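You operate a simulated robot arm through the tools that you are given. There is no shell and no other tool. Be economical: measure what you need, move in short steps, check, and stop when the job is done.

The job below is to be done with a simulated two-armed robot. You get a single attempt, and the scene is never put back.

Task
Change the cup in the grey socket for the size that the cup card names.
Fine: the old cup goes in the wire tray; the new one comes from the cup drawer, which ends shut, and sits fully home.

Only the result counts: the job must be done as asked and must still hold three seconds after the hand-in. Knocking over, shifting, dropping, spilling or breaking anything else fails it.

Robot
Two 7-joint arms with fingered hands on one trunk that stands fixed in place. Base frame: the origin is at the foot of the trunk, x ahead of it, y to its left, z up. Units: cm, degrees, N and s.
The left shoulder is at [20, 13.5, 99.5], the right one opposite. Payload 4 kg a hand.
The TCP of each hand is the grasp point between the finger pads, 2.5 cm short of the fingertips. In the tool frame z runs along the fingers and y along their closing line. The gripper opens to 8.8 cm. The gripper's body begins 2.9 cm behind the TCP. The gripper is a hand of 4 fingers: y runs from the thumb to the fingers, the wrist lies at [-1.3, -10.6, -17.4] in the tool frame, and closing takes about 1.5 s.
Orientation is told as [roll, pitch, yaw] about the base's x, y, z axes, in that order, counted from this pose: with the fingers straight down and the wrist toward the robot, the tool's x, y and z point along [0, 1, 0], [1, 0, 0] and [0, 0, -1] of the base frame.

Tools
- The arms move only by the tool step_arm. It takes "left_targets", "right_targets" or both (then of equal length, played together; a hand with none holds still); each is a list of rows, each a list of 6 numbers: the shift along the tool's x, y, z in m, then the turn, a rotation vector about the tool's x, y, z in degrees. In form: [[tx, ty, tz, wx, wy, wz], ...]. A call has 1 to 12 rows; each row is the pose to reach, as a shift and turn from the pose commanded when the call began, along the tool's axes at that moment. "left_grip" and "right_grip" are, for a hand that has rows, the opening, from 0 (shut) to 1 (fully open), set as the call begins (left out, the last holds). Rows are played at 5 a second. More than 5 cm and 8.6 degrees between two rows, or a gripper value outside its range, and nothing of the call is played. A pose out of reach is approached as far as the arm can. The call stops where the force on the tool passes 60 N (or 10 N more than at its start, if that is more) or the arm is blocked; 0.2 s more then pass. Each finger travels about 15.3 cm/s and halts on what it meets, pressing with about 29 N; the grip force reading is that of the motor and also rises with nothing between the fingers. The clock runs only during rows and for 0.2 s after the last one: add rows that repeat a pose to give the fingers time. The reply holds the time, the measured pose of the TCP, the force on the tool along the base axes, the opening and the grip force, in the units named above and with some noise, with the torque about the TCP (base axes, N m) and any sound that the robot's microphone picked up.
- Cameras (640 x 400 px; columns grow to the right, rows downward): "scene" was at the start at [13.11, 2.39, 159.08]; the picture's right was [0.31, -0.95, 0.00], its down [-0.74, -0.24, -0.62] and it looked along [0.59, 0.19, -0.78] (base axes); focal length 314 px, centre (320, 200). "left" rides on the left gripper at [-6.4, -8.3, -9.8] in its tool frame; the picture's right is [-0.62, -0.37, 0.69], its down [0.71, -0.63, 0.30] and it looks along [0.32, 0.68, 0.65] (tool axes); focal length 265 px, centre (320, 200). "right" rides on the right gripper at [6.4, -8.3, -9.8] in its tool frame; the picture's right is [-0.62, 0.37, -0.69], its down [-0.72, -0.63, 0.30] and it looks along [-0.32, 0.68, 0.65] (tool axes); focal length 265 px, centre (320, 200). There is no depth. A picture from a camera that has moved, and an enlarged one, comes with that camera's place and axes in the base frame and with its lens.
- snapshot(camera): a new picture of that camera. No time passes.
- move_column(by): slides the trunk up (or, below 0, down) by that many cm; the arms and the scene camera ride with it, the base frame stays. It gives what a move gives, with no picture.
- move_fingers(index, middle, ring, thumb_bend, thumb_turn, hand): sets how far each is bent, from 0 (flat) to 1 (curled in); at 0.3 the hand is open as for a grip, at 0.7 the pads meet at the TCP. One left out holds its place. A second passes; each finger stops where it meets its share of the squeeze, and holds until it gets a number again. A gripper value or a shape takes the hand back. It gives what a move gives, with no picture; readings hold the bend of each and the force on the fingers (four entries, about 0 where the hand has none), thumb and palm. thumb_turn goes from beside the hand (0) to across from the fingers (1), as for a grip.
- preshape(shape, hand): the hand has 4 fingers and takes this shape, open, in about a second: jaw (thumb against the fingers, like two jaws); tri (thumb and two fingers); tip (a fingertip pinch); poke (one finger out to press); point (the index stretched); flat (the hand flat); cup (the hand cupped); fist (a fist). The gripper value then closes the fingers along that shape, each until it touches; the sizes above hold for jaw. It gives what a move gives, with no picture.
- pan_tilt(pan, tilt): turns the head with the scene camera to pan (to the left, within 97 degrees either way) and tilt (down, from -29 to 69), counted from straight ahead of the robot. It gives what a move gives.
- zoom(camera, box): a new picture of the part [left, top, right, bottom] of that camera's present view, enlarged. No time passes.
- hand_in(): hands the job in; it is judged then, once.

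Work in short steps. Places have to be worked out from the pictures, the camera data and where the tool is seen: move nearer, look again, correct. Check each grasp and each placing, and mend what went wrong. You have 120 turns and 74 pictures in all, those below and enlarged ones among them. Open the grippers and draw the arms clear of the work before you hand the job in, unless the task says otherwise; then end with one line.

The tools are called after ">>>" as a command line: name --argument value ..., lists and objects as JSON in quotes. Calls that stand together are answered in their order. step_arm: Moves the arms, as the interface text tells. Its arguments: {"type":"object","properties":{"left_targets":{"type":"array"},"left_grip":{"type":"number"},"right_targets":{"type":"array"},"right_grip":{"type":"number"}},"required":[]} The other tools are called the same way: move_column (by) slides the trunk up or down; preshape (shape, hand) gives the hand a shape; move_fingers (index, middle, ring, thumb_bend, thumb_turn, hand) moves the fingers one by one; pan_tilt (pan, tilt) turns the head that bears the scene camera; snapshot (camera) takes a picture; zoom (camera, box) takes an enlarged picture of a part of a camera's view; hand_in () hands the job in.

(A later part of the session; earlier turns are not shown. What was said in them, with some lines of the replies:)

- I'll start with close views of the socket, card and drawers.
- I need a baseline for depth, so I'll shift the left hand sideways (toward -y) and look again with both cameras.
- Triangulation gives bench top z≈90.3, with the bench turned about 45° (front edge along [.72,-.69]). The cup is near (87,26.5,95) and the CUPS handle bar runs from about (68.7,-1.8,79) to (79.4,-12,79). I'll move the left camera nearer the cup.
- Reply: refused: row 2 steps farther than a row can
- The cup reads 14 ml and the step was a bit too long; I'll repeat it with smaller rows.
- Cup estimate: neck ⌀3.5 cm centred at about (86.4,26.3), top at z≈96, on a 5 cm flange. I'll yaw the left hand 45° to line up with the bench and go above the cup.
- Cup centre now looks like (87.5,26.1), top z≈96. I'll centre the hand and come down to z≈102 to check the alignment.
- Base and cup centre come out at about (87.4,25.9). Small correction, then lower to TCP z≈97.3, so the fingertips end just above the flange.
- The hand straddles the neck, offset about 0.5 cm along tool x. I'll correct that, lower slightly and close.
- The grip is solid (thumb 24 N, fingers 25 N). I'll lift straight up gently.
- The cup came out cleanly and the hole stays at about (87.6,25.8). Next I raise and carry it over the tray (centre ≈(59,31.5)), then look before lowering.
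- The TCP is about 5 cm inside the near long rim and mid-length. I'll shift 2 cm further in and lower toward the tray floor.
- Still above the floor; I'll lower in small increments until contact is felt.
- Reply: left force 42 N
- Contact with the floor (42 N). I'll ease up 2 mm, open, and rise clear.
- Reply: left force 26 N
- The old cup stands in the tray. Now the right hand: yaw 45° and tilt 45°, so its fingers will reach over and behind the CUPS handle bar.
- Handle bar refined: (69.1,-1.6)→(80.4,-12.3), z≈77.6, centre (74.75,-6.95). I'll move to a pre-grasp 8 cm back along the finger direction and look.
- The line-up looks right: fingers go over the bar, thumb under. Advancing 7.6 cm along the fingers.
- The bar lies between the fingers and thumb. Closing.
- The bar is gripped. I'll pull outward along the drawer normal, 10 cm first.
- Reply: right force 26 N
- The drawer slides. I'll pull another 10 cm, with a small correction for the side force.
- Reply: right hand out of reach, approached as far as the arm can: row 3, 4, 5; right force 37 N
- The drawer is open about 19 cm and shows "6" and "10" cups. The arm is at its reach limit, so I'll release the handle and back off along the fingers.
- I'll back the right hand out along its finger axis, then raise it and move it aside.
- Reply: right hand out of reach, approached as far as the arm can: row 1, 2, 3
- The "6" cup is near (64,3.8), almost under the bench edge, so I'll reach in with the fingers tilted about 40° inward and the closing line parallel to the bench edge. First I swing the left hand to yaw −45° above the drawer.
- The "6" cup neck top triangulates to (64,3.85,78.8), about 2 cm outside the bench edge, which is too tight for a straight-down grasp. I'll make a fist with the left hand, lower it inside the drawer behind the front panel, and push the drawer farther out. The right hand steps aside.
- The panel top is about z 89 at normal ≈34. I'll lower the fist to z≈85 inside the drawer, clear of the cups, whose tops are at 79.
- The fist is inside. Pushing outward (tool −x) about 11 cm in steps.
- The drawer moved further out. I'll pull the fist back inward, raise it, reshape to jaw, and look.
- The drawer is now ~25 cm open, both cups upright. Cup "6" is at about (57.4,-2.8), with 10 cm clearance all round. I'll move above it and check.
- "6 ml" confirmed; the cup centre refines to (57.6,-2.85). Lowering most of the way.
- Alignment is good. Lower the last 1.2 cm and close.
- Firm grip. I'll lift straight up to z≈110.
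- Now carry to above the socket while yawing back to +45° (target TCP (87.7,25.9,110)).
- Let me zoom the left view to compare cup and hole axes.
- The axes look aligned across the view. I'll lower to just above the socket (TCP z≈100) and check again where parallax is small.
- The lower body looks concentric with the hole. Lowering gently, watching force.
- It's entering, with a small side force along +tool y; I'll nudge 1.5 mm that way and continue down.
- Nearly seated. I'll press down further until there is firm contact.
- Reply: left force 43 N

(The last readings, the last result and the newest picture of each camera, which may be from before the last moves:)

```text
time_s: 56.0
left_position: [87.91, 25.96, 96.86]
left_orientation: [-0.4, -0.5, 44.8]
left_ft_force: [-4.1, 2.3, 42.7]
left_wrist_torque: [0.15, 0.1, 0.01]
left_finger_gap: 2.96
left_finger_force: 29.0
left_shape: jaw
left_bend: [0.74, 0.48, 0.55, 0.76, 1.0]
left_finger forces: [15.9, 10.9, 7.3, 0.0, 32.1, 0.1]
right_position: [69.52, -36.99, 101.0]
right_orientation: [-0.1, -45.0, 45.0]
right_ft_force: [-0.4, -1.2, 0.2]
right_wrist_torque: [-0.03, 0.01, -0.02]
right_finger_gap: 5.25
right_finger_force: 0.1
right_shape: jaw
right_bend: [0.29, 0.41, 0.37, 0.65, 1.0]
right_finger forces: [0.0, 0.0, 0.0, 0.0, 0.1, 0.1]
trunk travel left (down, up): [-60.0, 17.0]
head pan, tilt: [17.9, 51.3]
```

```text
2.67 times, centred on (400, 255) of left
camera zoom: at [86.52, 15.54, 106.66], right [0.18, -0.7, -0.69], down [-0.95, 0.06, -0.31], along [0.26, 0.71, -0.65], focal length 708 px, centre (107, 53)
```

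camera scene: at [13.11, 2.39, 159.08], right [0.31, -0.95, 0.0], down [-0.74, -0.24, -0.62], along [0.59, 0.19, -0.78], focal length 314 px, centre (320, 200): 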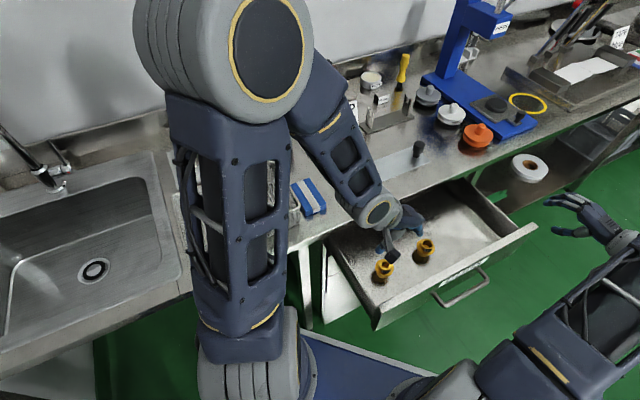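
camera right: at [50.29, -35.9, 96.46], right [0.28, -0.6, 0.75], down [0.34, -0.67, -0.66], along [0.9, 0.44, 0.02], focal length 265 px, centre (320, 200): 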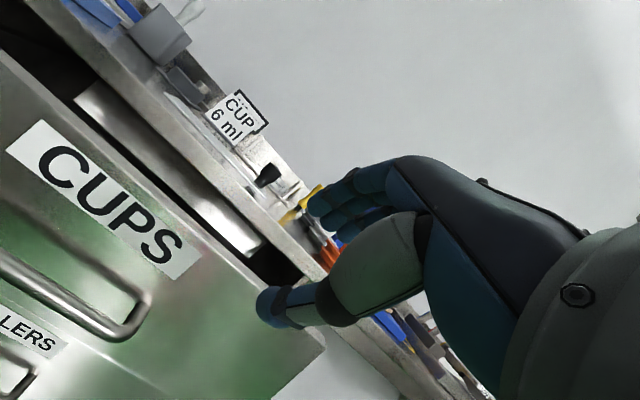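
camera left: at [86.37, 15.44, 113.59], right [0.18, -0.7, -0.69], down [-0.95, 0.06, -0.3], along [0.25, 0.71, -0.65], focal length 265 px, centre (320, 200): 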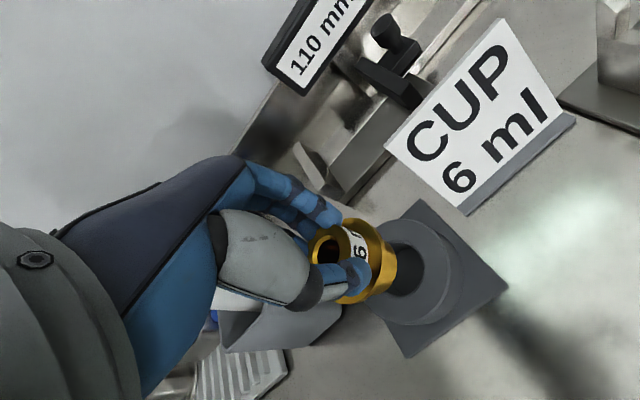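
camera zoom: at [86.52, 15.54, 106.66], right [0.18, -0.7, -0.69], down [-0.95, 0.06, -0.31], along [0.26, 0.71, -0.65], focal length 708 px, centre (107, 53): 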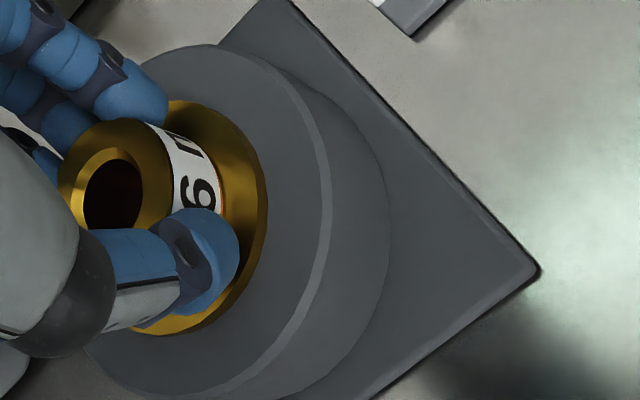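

A firm 43 N stop: seated. Ease up, open, and rise to inspect.

>>> step_arm --left_targets '[[0, 0, -0.005, 0, 0, 0], [0, 0, -0.005, 0, 0, 0]]'

>>> step_arm --left_targets '[[0, 0, 0, 0, 0, 0], [0, 0, 0, 0, 0, 0], [0, 0, 0, 0, 0, 0], [0, 0, 0, 0, 0, 0], [0, 0, 0, 0, 0, 0], [0, 0, -0.03, 0, 0, 0], [0, 0, -0.07, 0, 0, 0], [0, 0, -0.11, 0, 0, 0], [0, 0, -0.11, 0, 0, 0]]' --left_grip 0.8

>>> snapshot --camera "left"

```text
time_s: 56.6
left_position: [87.76, 25.88, 96.89]
left_orientation: [-0.1, 0.0, 45.0]
left_ft_force: [4.4, 4.8, 25.8]
left_wrist_torque: [0.27, -0.14, -0.06]
left_finger_gap: 2.95
left_finger_force: 29.4
left_shape: jaw
left_bend: [0.74, 0.48, 0.54, 0.77, 1.0]
left_finger forces: [18.6, 11.5, 6.1, 0.1, 26.8, 0.0]
right_position: [69.6, -36.91, 100.88]
right_orientation: [0.0, -45.0, 45.0]
right_ft_force: [0.5, -0.6, -1.2]
right_wrist_torque: [0.02, 0.01, -0.01]
right_finger_gap: 5.26
right_finger_force: 0.1
right_shape: jaw
right_bend: [0.29, 0.41, 0.37, 0.65, 1.0]
right_finger forces: [0.0, 0.1, 0.0, 0.0, 0.1, 0.0]
trunk travel left (down, up): [-60.0, 17.0]
head pan, tilt: [17.9, 51.3]
```

```text
time_s: 58.6
left_position: [87.74, 26.07, 107.7]
left_orientation: [0.0, 0.0, 44.9]
left_ft_force: [0.1, -0.3, -0.4]
left_wrist_torque: [0.0, 0.01, 0.01]
left_finger_gap: 7.03
left_finger_force: 0.1
left_shape: jaw
left_bend: [0.27, 0.34, 0.32, 0.49, 0.99]
left_finger forces: [0.0, 0.0, 0.1, 0.0, 0.1, 0.1]
right_position: [69.59, -36.96, 100.8]
right_orientation: [0.0, -45.0, 45.0]
right_ft_force: [-0.5, -0.3, 0.3]
right_wrist_torque: [0.0, -0.01, 0.01]
right_finger_gap: 5.24
right_finger_force: 0.1
right_shape: jaw
right_bend: [0.29, 0.41, 0.37, 0.65, 1.0]
right_finger forces: [0.0, 0.0, 0.1, 0.1, 0.0, 0.0]
trunk travel left (down, up): [-60.0, 17.0]
head pan, tilt: [17.9, 51.3]
```

```text
17 pictures are left
camera left: at [86.45, 15.59, 117.61], right [0.18, -0.7, -0.69], down [-0.95, 0.06, -0.3], along [0.25, 0.71, -0.65], focal length 265 px, centre (320, 200)
```

left: 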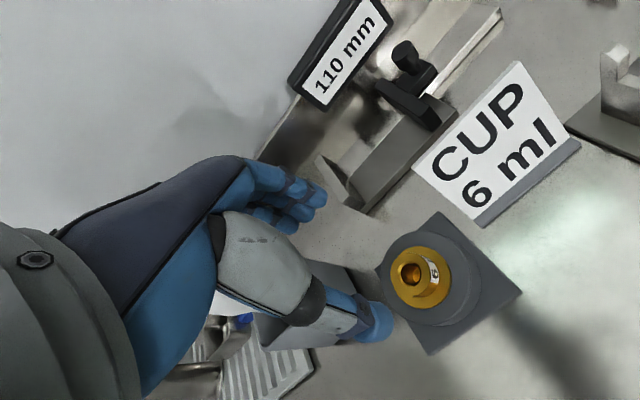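

Seated well. I'll retract the left arm up and back, clear of everything.

>>> step_arm --left_targets '[[0, 0, -0.04, 0, 0, 0], [0, 0, -0.08, 0, 0, 0], [0.028, -0.03, -0.09, 0, 0, 0], [0.057, -0.06, -0.09, 0, 0, 0], [0.085, -0.09, -0.09, 0, 0, 0], [0.113, -0.121, -0.09, 0, 0, 0], [0.141, -0.151, -0.09, 0, 0, 0], [0.17, -0.181, -0.09, 0, 0, 0], [0.198, -0.212, -0.09, 0, 0, 0], [0.198, -0.212, -0.09, 0, 0, 0]]'

>>> snapshot --camera "scene"

>>> snapshot --camera "right"

```text
time_s: 60.8
left_position: [58.86, 24.76, 116.85]
left_orientation: [0.1, 0.0, 45.0]
left_ft_force: [-0.1, 1.3, -0.7]
left_wrist_torque: [-0.01, 0.01, -0.01]
left_finger_gap: 7.01
left_finger_force: 0.0
left_shape: jaw
left_bend: [0.27, 0.34, 0.32, 0.49, 0.99]
left_finger forces: [0.0, 0.0, 0.0, 0.0, 0.0, 0.0]
right_position: [69.58, -36.82, 100.86]
right_orientation: [0.0, -45.1, 44.9]
right_ft_force: [0.6, 0.7, 0.3]
right_wrist_torque: [-0.04, -0.02, 0.04]
right_finger_gap: 5.25
right_finger_force: 0.1
right_shape: jaw
right_bend: [0.29, 0.41, 0.37, 0.65, 1.0]
right_finger forces: [0.0, 0.1, 0.0, 0.1, 0.0, 0.0]
trunk travel left (down, up): [-60.0, 17.0]
head pan, tilt: [17.9, 51.3]
```

```text
16 pictures are left
camera scene: at [13.12, 2.39, 159.08], right [0.31, -0.95, 0.0], down [-0.74, -0.24, -0.62], along [0.59, 0.19, -0.78], focal length 314 px, centre (320, 200)
```

scene: 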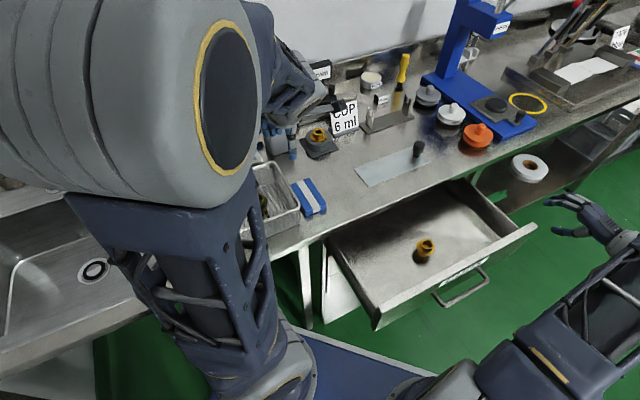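

```text
15 pictures are left
camera right: at [55.96, -41.51, 101.97], right [0.28, -0.6, 0.75], down [0.34, -0.67, -0.66], along [0.9, 0.44, 0.02], focal length 265 px, centre (320, 200)
```

right: 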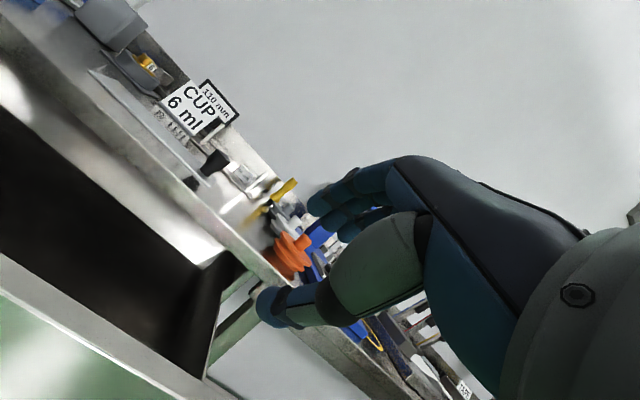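

The drawer is open ~25 cm (bar at about (56.5,-24.5)). I'll close it by pushing the handle bar with the right fist: first untilt, then yaw to −45° at a safe height.

>>> step_arm --right_targets '[[0, 0.01, -0.01, 7.5, 0, 0], [0, 0.02, -0.02, 15, 0, 0], [0, 0.03, -0.03, 22.5, 0, 0], [0, 0.04, -0.04, 30, 0, 0], [0, 0.05, -0.05, 37.5, 0, 0], [0, 0.0566, -0.0566, 45, 0, 0], [0, 0.0566, -0.0566, 45, 0, 0]]'

>>> step_arm --right_targets '[[0.014, -0.0046, 0, 0, 0, 7.5], [0.028, -0.0092, 0, 0, 0, 15], [0.042, -0.0138, 0, 0, 0, 22.5], [0.056, -0.0183, 0, 0, 0, 30], [0.07, -0.023, 0, 0, 0, 37.5], [0.084, -0.0275, 0, 0, 0, 45], [0.098, -0.032, 0, 0, 0, 52.5], [0.112, -0.0367, 0, 0, 0, 60], [0.126, -0.0413, 0, 0, 0, 67.5], [0.14, -0.0458, 0, 0, 0, 75], [0.154, -0.0504, 0, 0, 0, 82.5], [0.168, -0.055, 0, 0, 0, 90]]'

>>> preshape --hand "right" --shape "fist"

>>> snapshot --camera "scene"

```text
time_s: 62.4
left_position: [58.93, 24.72, 116.87]
left_orientation: [0.0, -0.1, 45.0]
left_ft_force: [0.2, 0.5, -0.1]
left_wrist_torque: [0.0, 0.0, -0.01]
left_finger_gap: 7.03
left_finger_force: 0.1
left_shape: jaw
left_bend: [0.27, 0.34, 0.32, 0.49, 0.99]
left_finger forces: [0.0, 0.1, 0.1, 0.0, 0.1, 0.0]
right_position: [69.56, -36.91, 108.81]
right_orientation: [-0.1, 0.1, 44.9]
right_ft_force: [-0.3, 0.0, -0.8]
right_wrist_torque: [0.0, 0.03, -0.03]
right_finger_gap: 5.26
right_finger_force: 0.0
right_shape: jaw
right_bend: [0.29, 0.41, 0.37, 0.65, 1.0]
right_finger forces: [0.0, 0.0, 0.0, 0.0, 0.1, 0.0]
trunk travel left (down, up): [-60.0, 17.0]
head pan, tilt: [17.9, 51.3]
```

```text
time_s: 65.0
left_position: [58.86, 24.91, 116.93]
left_orientation: [0.0, 0.0, 44.9]
left_ft_force: [-0.2, 0.0, 0.6]
left_wrist_torque: [0.01, 0.0, -0.01]
left_finger_gap: 7.02
left_finger_force: 0.2
left_shape: jaw
left_bend: [0.27, 0.34, 0.32, 0.49, 0.99]
left_finger forces: [0.0, 0.0, 0.0, 0.1, 0.1, 0.0]
right_position: [53.0, -30.47, 108.92]
right_orientation: [0.0, 0.0, -47.6]
right_ft_force: [3.6, 6.4, 0.7]
right_wrist_torque: [-0.4, 0.21, -0.15]
right_finger_gap: 5.27
right_finger_force: 0.1
right_shape: jaw
right_bend: [0.29, 0.41, 0.37, 0.65, 1.0]
right_finger forces: [0.1, 0.0, 0.1, 0.1, 0.1, 0.0]
trunk travel left (down, up): [-60.0, 17.0]
head pan, tilt: [17.9, 51.3]
```

```text
time_s: 65.9
left_position: [58.93, 24.77, 116.84]
left_orientation: [0.0, 0.0, 45.0]
left_ft_force: [0.1, 0.6, 0.1]
left_wrist_torque: [0.02, 0.03, 0.03]
left_finger_gap: 7.02
left_finger_force: 0.1
left_shape: jaw
left_bend: [0.27, 0.34, 0.32, 0.49, 0.99]
left_finger forces: [0.1, 0.0, 0.1, 0.0, 0.0, 0.1]
right_position: [52.86, -30.91, 108.87]
right_orientation: [0.0, 0.0, -48.2]
right_ft_force: [0.7, -0.8, 0.8]
right_wrist_torque: [-0.01, 0.01, -0.01]
right_finger_gap: 0.0
right_finger_force: 0.1
right_shape: fist
right_bend: [1.0, 1.0, 1.0, 0.86, 0.85]
right_finger forces: [0.1, 0.0, 0.0, 0.1, 0.0, 0.1]
trunk travel left (down, up): [-60.0, 17.0]
head pan, tilt: [17.9, 51.3]
```

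```text
14 pictures are left
camera scene: at [13.11, 2.4, 159.08], right [0.31, -0.95, 0.0], down [-0.74, -0.24, -0.62], along [0.59, 0.19, -0.78], focal length 314 px, centre (320, 200)
```

scene: 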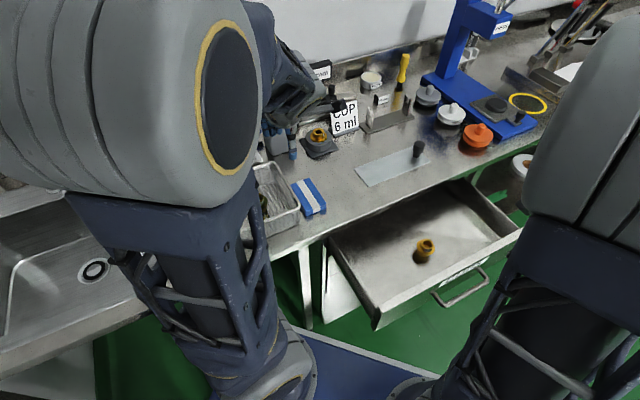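

At yaw −45° the right wrist camera would lead into the bench edge, so I'll go back to yaw +45° (camera and wrist outboard) and push with the knuckles, positioned near the bar's right part.

>>> step_arm --right_targets '[[0, 0.003, 0, 0, 0, -7.5], [0, 0.006, 0, 0, 0, -15], [0, 0.01, 0, 0, 0, -22.5], [0, 0.013, 0, 0, 0, -30], [0, 0.017, 0, 0, 0, -37.5], [0, 0.02, 0, 0, 0, -45], [0, 0.023, 0, 0, 0, -52.5], [0, 0.027, 0, 0, 0, -60], [0, 0.03, 0, 0, 0, -67.5], [0, 0.033, 0, 0, 0, -75], [0, 0.037, 0, 0, 0, -82.5], [0.002, 0.04, 0, 0, 0, -90]]'

```text
time_s: 68.5
left_position: [58.9, 24.81, 116.96]
left_orientation: [0.1, 0.1, 45.0]
left_ft_force: [-0.6, -0.2, 0.3]
left_wrist_torque: [0.02, -0.01, 0.0]
left_finger_gap: 7.02
left_finger_force: 0.0
left_shape: jaw
left_bend: [0.27, 0.34, 0.32, 0.49, 0.99]
left_finger forces: [0.0, 0.0, 0.0, 0.1, 0.0, 0.1]
right_position: [56.83, -31.69, 108.85]
right_orientation: [0.0, -0.1, 45.1]
right_ft_force: [0.1, 0.0, 1.2]
right_wrist_torque: [0.0, 0.0, -0.04]
right_finger_gap: 0.0
right_finger_force: 0.0
right_shape: fist
right_bend: [1.0, 1.0, 1.0, 0.86, 0.85]
right_finger forces: [0.0, 0.0, 0.1, 0.1, 0.1, 0.1]
trunk travel left (down, up): [-60.0, 17.0]
head pan, tilt: [17.9, 51.3]
```

Reached. Lower while backing 2.5 cm away from the bar, then look.

>>> step_arm --right_targets '[[0, -0.012, 0.035, 0, 0, 0], [0, -0.025, 0.075, 0, 0, 0], [0, -0.025, 0.12, 0, 0, 0], [0, -0.025, 0.165, 0, 0, 0], [0, -0.025, 0.21, 0, 0, 0], [0, -0.025, 0.25, 0, 0, 0], [0, -0.025, 0.29, 0, 0, 0], [0, -0.025, 0.315, 0, 0, 0], [0, -0.025, 0.315, 0, 0, 0]]'

>>> snapshot --camera "right"

>>> zoom --camera "scene" --box '[360, 200, 560, 325]'

```text
time_s: 70.5
left_position: [58.89, 24.83, 116.79]
left_orientation: [0.0, -0.1, 45.1]
left_ft_force: [0.5, 0.2, 0.3]
left_wrist_torque: [-0.02, 0.0, 0.0]
left_finger_gap: 7.0
left_finger_force: 0.1
left_shape: jaw
left_bend: [0.27, 0.34, 0.32, 0.49, 0.99]
left_finger forces: [0.0, 0.0, 0.0, 0.0, 0.0, 0.0]
right_position: [54.89, -33.33, 77.36]
right_orientation: [0.0, 0.0, 44.9]
right_ft_force: [-0.4, -0.5, 0.0]
right_wrist_torque: [0.02, -0.01, 0.02]
right_finger_gap: 0.01
right_finger_force: 0.0
right_shape: fist
right_bend: [1.0, 1.0, 1.0, 0.86, 0.85]
right_finger forces: [0.1, 0.0, 0.1, 0.0, 0.0, 0.0]
trunk travel left (down, up): [-60.0, 17.0]
head pan, tilt: [17.9, 51.3]
```

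```text
13 pictures are left
camera right: at [44.42, -34.84, 87.13], right [0.7, -0.18, 0.69], down [0.06, -0.95, -0.3], along [0.71, 0.25, -0.65], focal length 265 px, centre (320, 200)
```

right: 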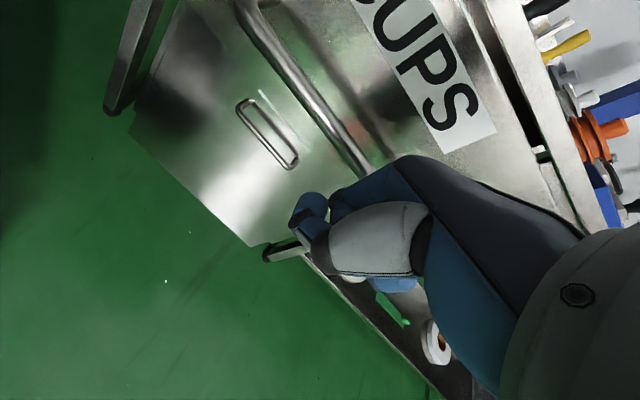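

```text
3.20 times, centred on (460, 262) of scene
camera zoom: at [13.11, 2.4, 159.08], right [0.31, -0.95, 0.0], down [-0.74, -0.24, -0.62], along [0.59, 0.19, -0.78], focal length 1003 px, centre (-128, 0)
```

zoom: 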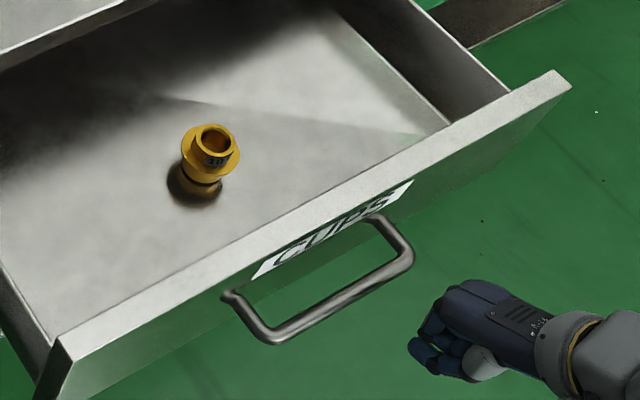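

The fist sits at the bar's right end; I'll shift 3.5 cm left, then push inward slowly.

>>> step_arm --right_targets '[[0.018, 0, 0.004, 0, 0, 0], [0.035, 0, 0.008, 0, 0, 0], [0.035, 0.012, 0.008, 0, 0, 0], [0.035, 0.024, 0.008, 0, 0, 0], [0.035, 0.036, 0.008, 0, 0, 0], [0.035, 0.05, 0.008, 0, 0, 0], [0.035, 0.064, 0.008, 0, 0, 0], [0.035, 0.078, 0.008, 0, 0, 0], [0.035, 0.09, 0.008, 0, 0, 0], [0.035, 0.1, 0.008, 0, 0, 0]]'

>>> zoom --camera "scene" --box '[360, 180, 560, 305]'

```text
time_s: 72.7
left_position: [58.86, 24.89, 116.74]
left_orientation: [-0.1, -0.1, 45.0]
left_ft_force: [-0.2, 0.9, 0.5]
left_wrist_torque: [0.01, -0.05, 0.02]
left_finger_gap: 7.04
left_finger_force: 0.0
left_shape: jaw
left_bend: [0.27, 0.34, 0.32, 0.49, 0.99]
left_finger forces: [0.0, 0.0, 0.0, 0.0, 0.0, 0.0]
right_position: [59.55, -23.9, 76.64]
right_orientation: [0.1, 0.0, 45.0]
right_ft_force: [-0.5, 0.7, -0.5]
right_wrist_torque: [0.01, 0.03, -0.03]
right_finger_gap: 0.02
right_finger_force: 0.1
right_shape: fist
right_bend: [1.0, 1.0, 1.0, 0.86, 0.85]
right_finger forces: [0.0, 0.0, 0.0, 0.1, 0.0, 0.0]
trunk travel left (down, up): [-60.0, 17.0]
head pan, tilt: [17.9, 51.3]
```

```text
3.20 times, centred on (460, 242) of scene
camera zoom: at [13.11, 2.38, 159.08], right [0.31, -0.95, 0.0], down [-0.74, -0.24, -0.62], along [0.59, 0.19, -0.78], focal length 1003 px, centre (-128, 64)
```

zoom: 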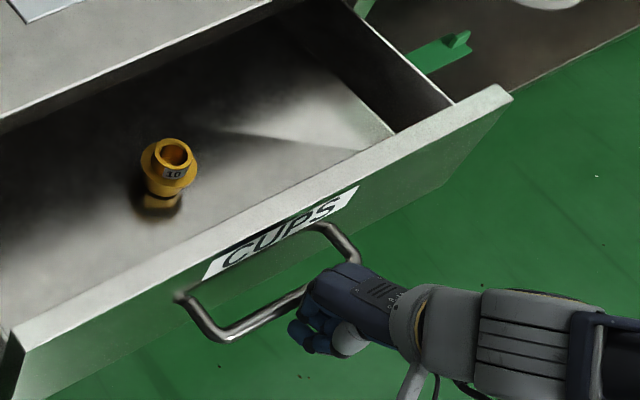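

The push works; the drawer is moving in and cup 10 is upright. Continue.

>>> step_arm --right_targets '[[0, 0.012, 0, 0, 0, 0], [0, 0.026, 0, 0, 0, 0], [0, 0.04, 0, 0, 0, 0], [0, 0.054, 0, 0, 0, 0], [0, 0.068, 0, 0, 0, 0], [0, 0.082, 0, 0, 0, 0], [0, 0.096, 0, 0, 0, 0], [0, 0.11, 0, 0, 0, 0], [0, 0.122, 0, 0, 0, 0], [0, 0.134, 0, 0, 0, 0], [0, 0.142, 0, 0, 0, 0], [0, 0.15, 0, 0, 0, 0]]'

>>> zoom --camera "scene" --box '[340, 140, 540, 265]'

```text
time_s: 75.3
left_position: [58.98, 24.88, 116.87]
left_orientation: [-0.1, 0.0, 45.0]
left_ft_force: [1.0, 0.2, -0.6]
left_wrist_torque: [0.0, -0.02, 0.02]
left_finger_gap: 7.02
left_finger_force: 0.0
left_shape: jaw
left_bend: [0.27, 0.34, 0.32, 0.49, 0.99]
left_finger forces: [0.0, 0.0, 0.1, 0.0, 0.0, 0.0]
right_position: [70.21, -13.18, 76.59]
right_orientation: [0.0, -0.1, 45.1]
right_ft_force: [0.4, -0.1, 0.1]
right_wrist_torque: [0.01, -0.01, -0.01]
right_finger_gap: 0.01
right_finger_force: 0.1
right_shape: fist
right_bend: [1.0, 1.0, 1.0, 0.86, 0.85]
right_finger forces: [0.0, 0.0, 0.0, 0.0, 0.0, 0.0]
trunk travel left (down, up): [-60.0, 17.0]
head pan, tilt: [17.9, 51.3]
```

```text
3.20 times, centred on (440, 202) of scene
camera zoom: at [13.11, 2.38, 159.08], right [0.31, -0.95, 0.0], down [-0.74, -0.24, -0.62], along [0.59, 0.19, -0.78], focal length 1003 px, centre (-64, 192)
```

zoom: 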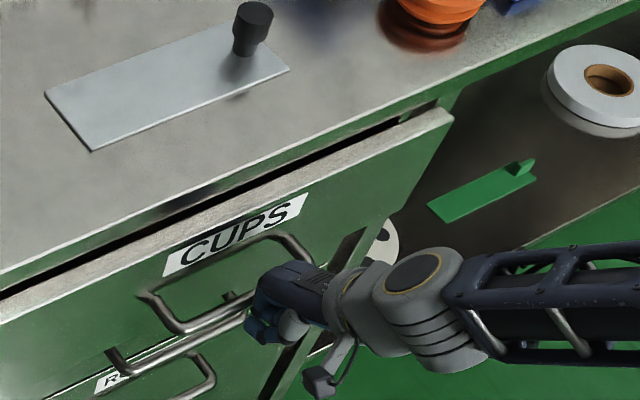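

About 4–5 cm left. Continue slowly until the drawer bottoms.

>>> step_arm --right_targets '[[0, 0.008, 0, 0, 0, 0], [0, 0.016, 0, 0, 0, 0], [0, 0.024, 0, 0, 0, 0], [0, 0.032, 0, 0, 0, 0], [0, 0.038, 0, 0, 0, 0], [0, 0.043, 0, 0, 0, 0], [0, 0.047, 0, 0, 0, 0], [0, 0.05, 0, 0, 0, 0], [0, 0.053, 0, 0, 0, 0], [0, 0.056, 0, 0, 0, 0]]'

>>> zoom --camera "scene" --box '[340, 140, 540, 265]'

```text
time_s: 77.5
left_position: [58.88, 24.77, 116.8]
left_orientation: [0.1, 0.0, 45.0]
left_ft_force: [1.1, 0.3, 0.7]
left_wrist_torque: [0.0, -0.01, 0.02]
left_finger_gap: 7.02
left_finger_force: 0.0
left_shape: jaw
left_bend: [0.27, 0.34, 0.32, 0.49, 0.99]
left_finger forces: [0.0, 0.1, 0.1, 0.0, 0.0, 0.0]
right_position: [73.87, -9.61, 76.34]
right_orientation: [0.0, 0.3, 44.9]
right_ft_force: [-22.8, -12.7, 3.3]
right_wrist_torque: [0.2, -0.36, 0.1]
right_finger_gap: 8.05
right_finger_force: 0.0
right_shape: fist
right_bend: [1.0, 1.0, 1.0, 0.86, 0.85]
right_finger forces: [9.6, 14.9, 0.1, 0.0, 0.0, 0.0]
trunk travel left (down, up): [-60.0, 17.0]
head pan, tilt: [17.9, 51.3]
```

```text
3.20 times, centred on (440, 202) of scene
camera zoom: at [13.03, 2.35, 159.09], right [0.31, -0.95, 0.0], down [-0.74, -0.24, -0.63], along [0.6, 0.19, -0.78], focal length 1003 px, centre (-64, 192)
```

zoom: 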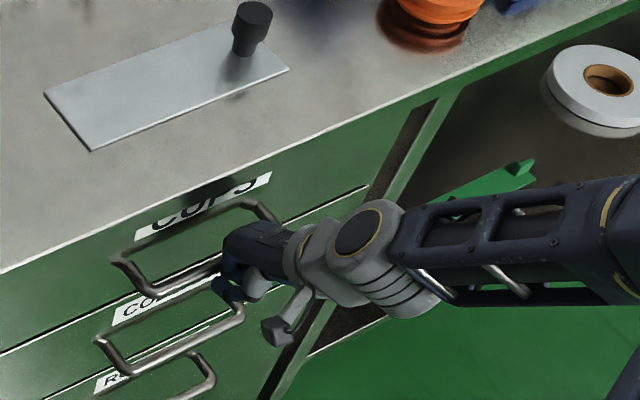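

Resistance of 26 N and the face is back flush as at the start: the drawer is shut. I'll back the right hand away, raise it, and check.

>>> step_arm --right_targets '[[0, -0.01, 0, 0, 0, 0], [0, -0.04, 0, 0, 0, 0], [0, -0.08, 0, 0, 0, 0], [0, -0.12, 0, 0, 0, 0], [-0.02, -0.14, -0.03, 0, 0, 0], [-0.04, -0.15, -0.07, 0, 0, 0], [-0.06, -0.15, -0.11, 0, 0, 0], [-0.08, -0.15, -0.15, 0, 0, 0], [-0.1, -0.15, -0.19, 0, 0, 0], [-0.12, -0.15, -0.23, 0, 0, 0], [-0.12, -0.15, -0.27, 0, 0, 0], [-0.12, -0.15, -0.3, 0, 0, 0]]'

>>> preshape --hand "right" --shape "jaw"

>>> zoom --camera "scene" --box '[300, 140, 500, 300]'

>>> zoom --camera "scene" --box '[230, 90, 390, 230]'

```text
time_s: 80.1
left_position: [58.84, 24.79, 116.76]
left_orientation: [0.1, 0.0, 44.9]
left_ft_force: [0.2, -0.6, -0.2]
left_wrist_torque: [0.03, -0.04, 0.03]
left_finger_gap: 7.02
left_finger_force: 0.0
left_shape: jaw
left_bend: [0.27, 0.34, 0.32, 0.49, 0.99]
left_finger forces: [0.0, 0.0, 0.1, 0.0, 0.0, 0.0]
right_position: [71.74, -28.48, 106.29]
right_orientation: [-0.1, 0.1, 45.0]
right_ft_force: [0.3, -0.6, -0.6]
right_wrist_torque: [0.01, 0.01, -0.01]
right_finger_gap: 8.05
right_finger_force: 0.1
right_shape: fist
right_bend: [1.0, 1.0, 1.0, 0.86, 0.85]
right_finger forces: [0.1, 0.1, 0.0, 0.0, 0.0, 0.0]
trunk travel left (down, up): [-60.0, 17.0]
head pan, tilt: [17.9, 51.3]
```

```text
time_s: 81.0
left_position: [58.92, 25.0, 116.8]
left_orientation: [0.1, 0.1, 45.0]
left_ft_force: [-0.8, -0.1, -0.1]
left_wrist_torque: [-0.01, 0.02, 0.0]
left_finger_gap: 7.03
left_finger_force: 0.1
left_shape: jaw
left_bend: [0.27, 0.34, 0.32, 0.49, 0.99]
left_finger forces: [0.0, 0.0, 0.0, 0.0, 0.1, 0.0]
right_position: [71.92, -28.26, 106.33]
right_orientation: [0.0, 0.1, 44.9]
right_ft_force: [-0.1, 0.0, 1.0]
right_wrist_torque: [0.04, 0.0, -0.01]
right_finger_gap: 8.76
right_finger_force: 0.1
right_shape: jaw
right_bend: [0.3, 0.3, 0.3, 0.3, 0.97]
right_finger forces: [0.0, 0.0, 0.0, 0.1, 0.0, 0.0]
trunk travel left (down, up): [-60.0, 17.0]
head pan, tilt: [17.9, 51.3]
```

```text
2.50 times, centred on (400, 220) of scene
camera zoom: at [13.11, 2.39, 159.08], right [0.31, -0.95, 0.0], down [-0.74, -0.24, -0.62], along [0.59, 0.19, -0.78], focal length 784 px, centre (120, 150)
```

zoom: 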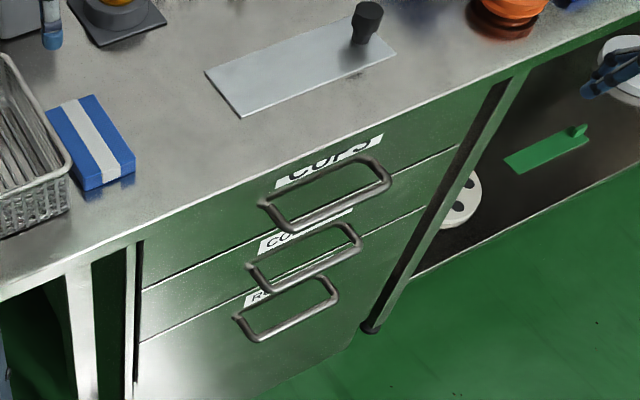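

```text
2.86 times, centred on (310, 160) of scene
camera zoom: at [13.11, 2.39, 159.08], right [0.31, -0.95, 0.0], down [-0.74, -0.24, -0.62], along [0.59, 0.19, -0.78], focal length 896 px, centre (349, 314)
```

zoom: 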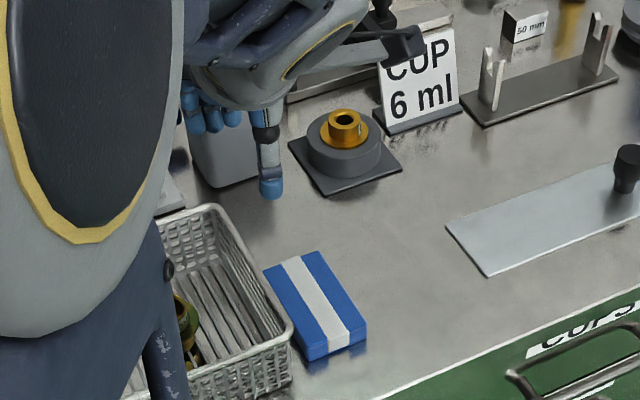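

The drawer view matches the start picture exactly. One close look at how the cup is seated.

>>> zoom --camera "scene" --box '[290, 110, 354, 150]'

>>> snapshot --camera "left"

```text
10.00 times, centred on (322, 130) of scene
camera zoom: at [13.11, 2.39, 159.08], right [0.31, -0.95, 0.0], down [-0.74, -0.24, -0.62], along [0.59, 0.19, -0.78], focal length 3135 px, centre (300, 900)
```

zoom: 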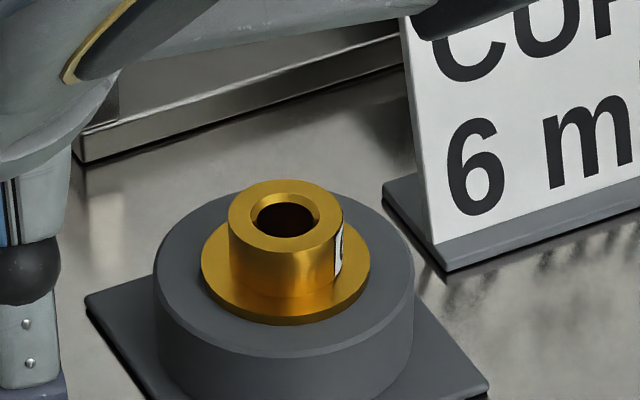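

```text
5 pictures are left
camera left: at [57.61, 14.41, 126.74], right [0.18, -0.7, -0.69], down [-0.95, 0.06, -0.3], along [0.25, 0.71, -0.65], focal length 265 px, centre (320, 200)
```

left: 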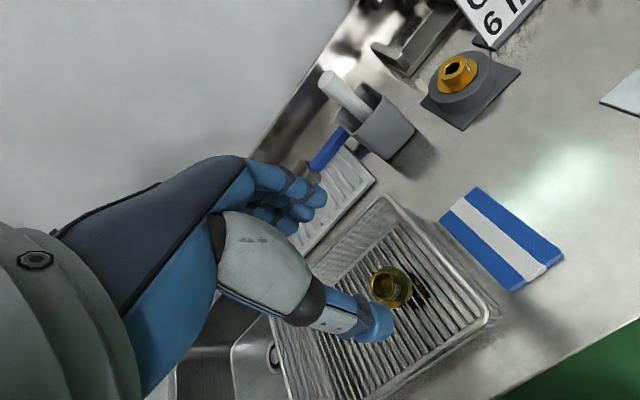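

The flange sits flush and level on the socket, the old cup stands in the tray, the drawer is shut and both hands are open and clear. Handing in.

>>> hand_in

```text
The job is handed in.
```

The 6 ml cup is seated flush in the grey socket, the old 14 ml cup is in the wire tray, and the cup drawer is shut; nothing else was seen to move or fall.
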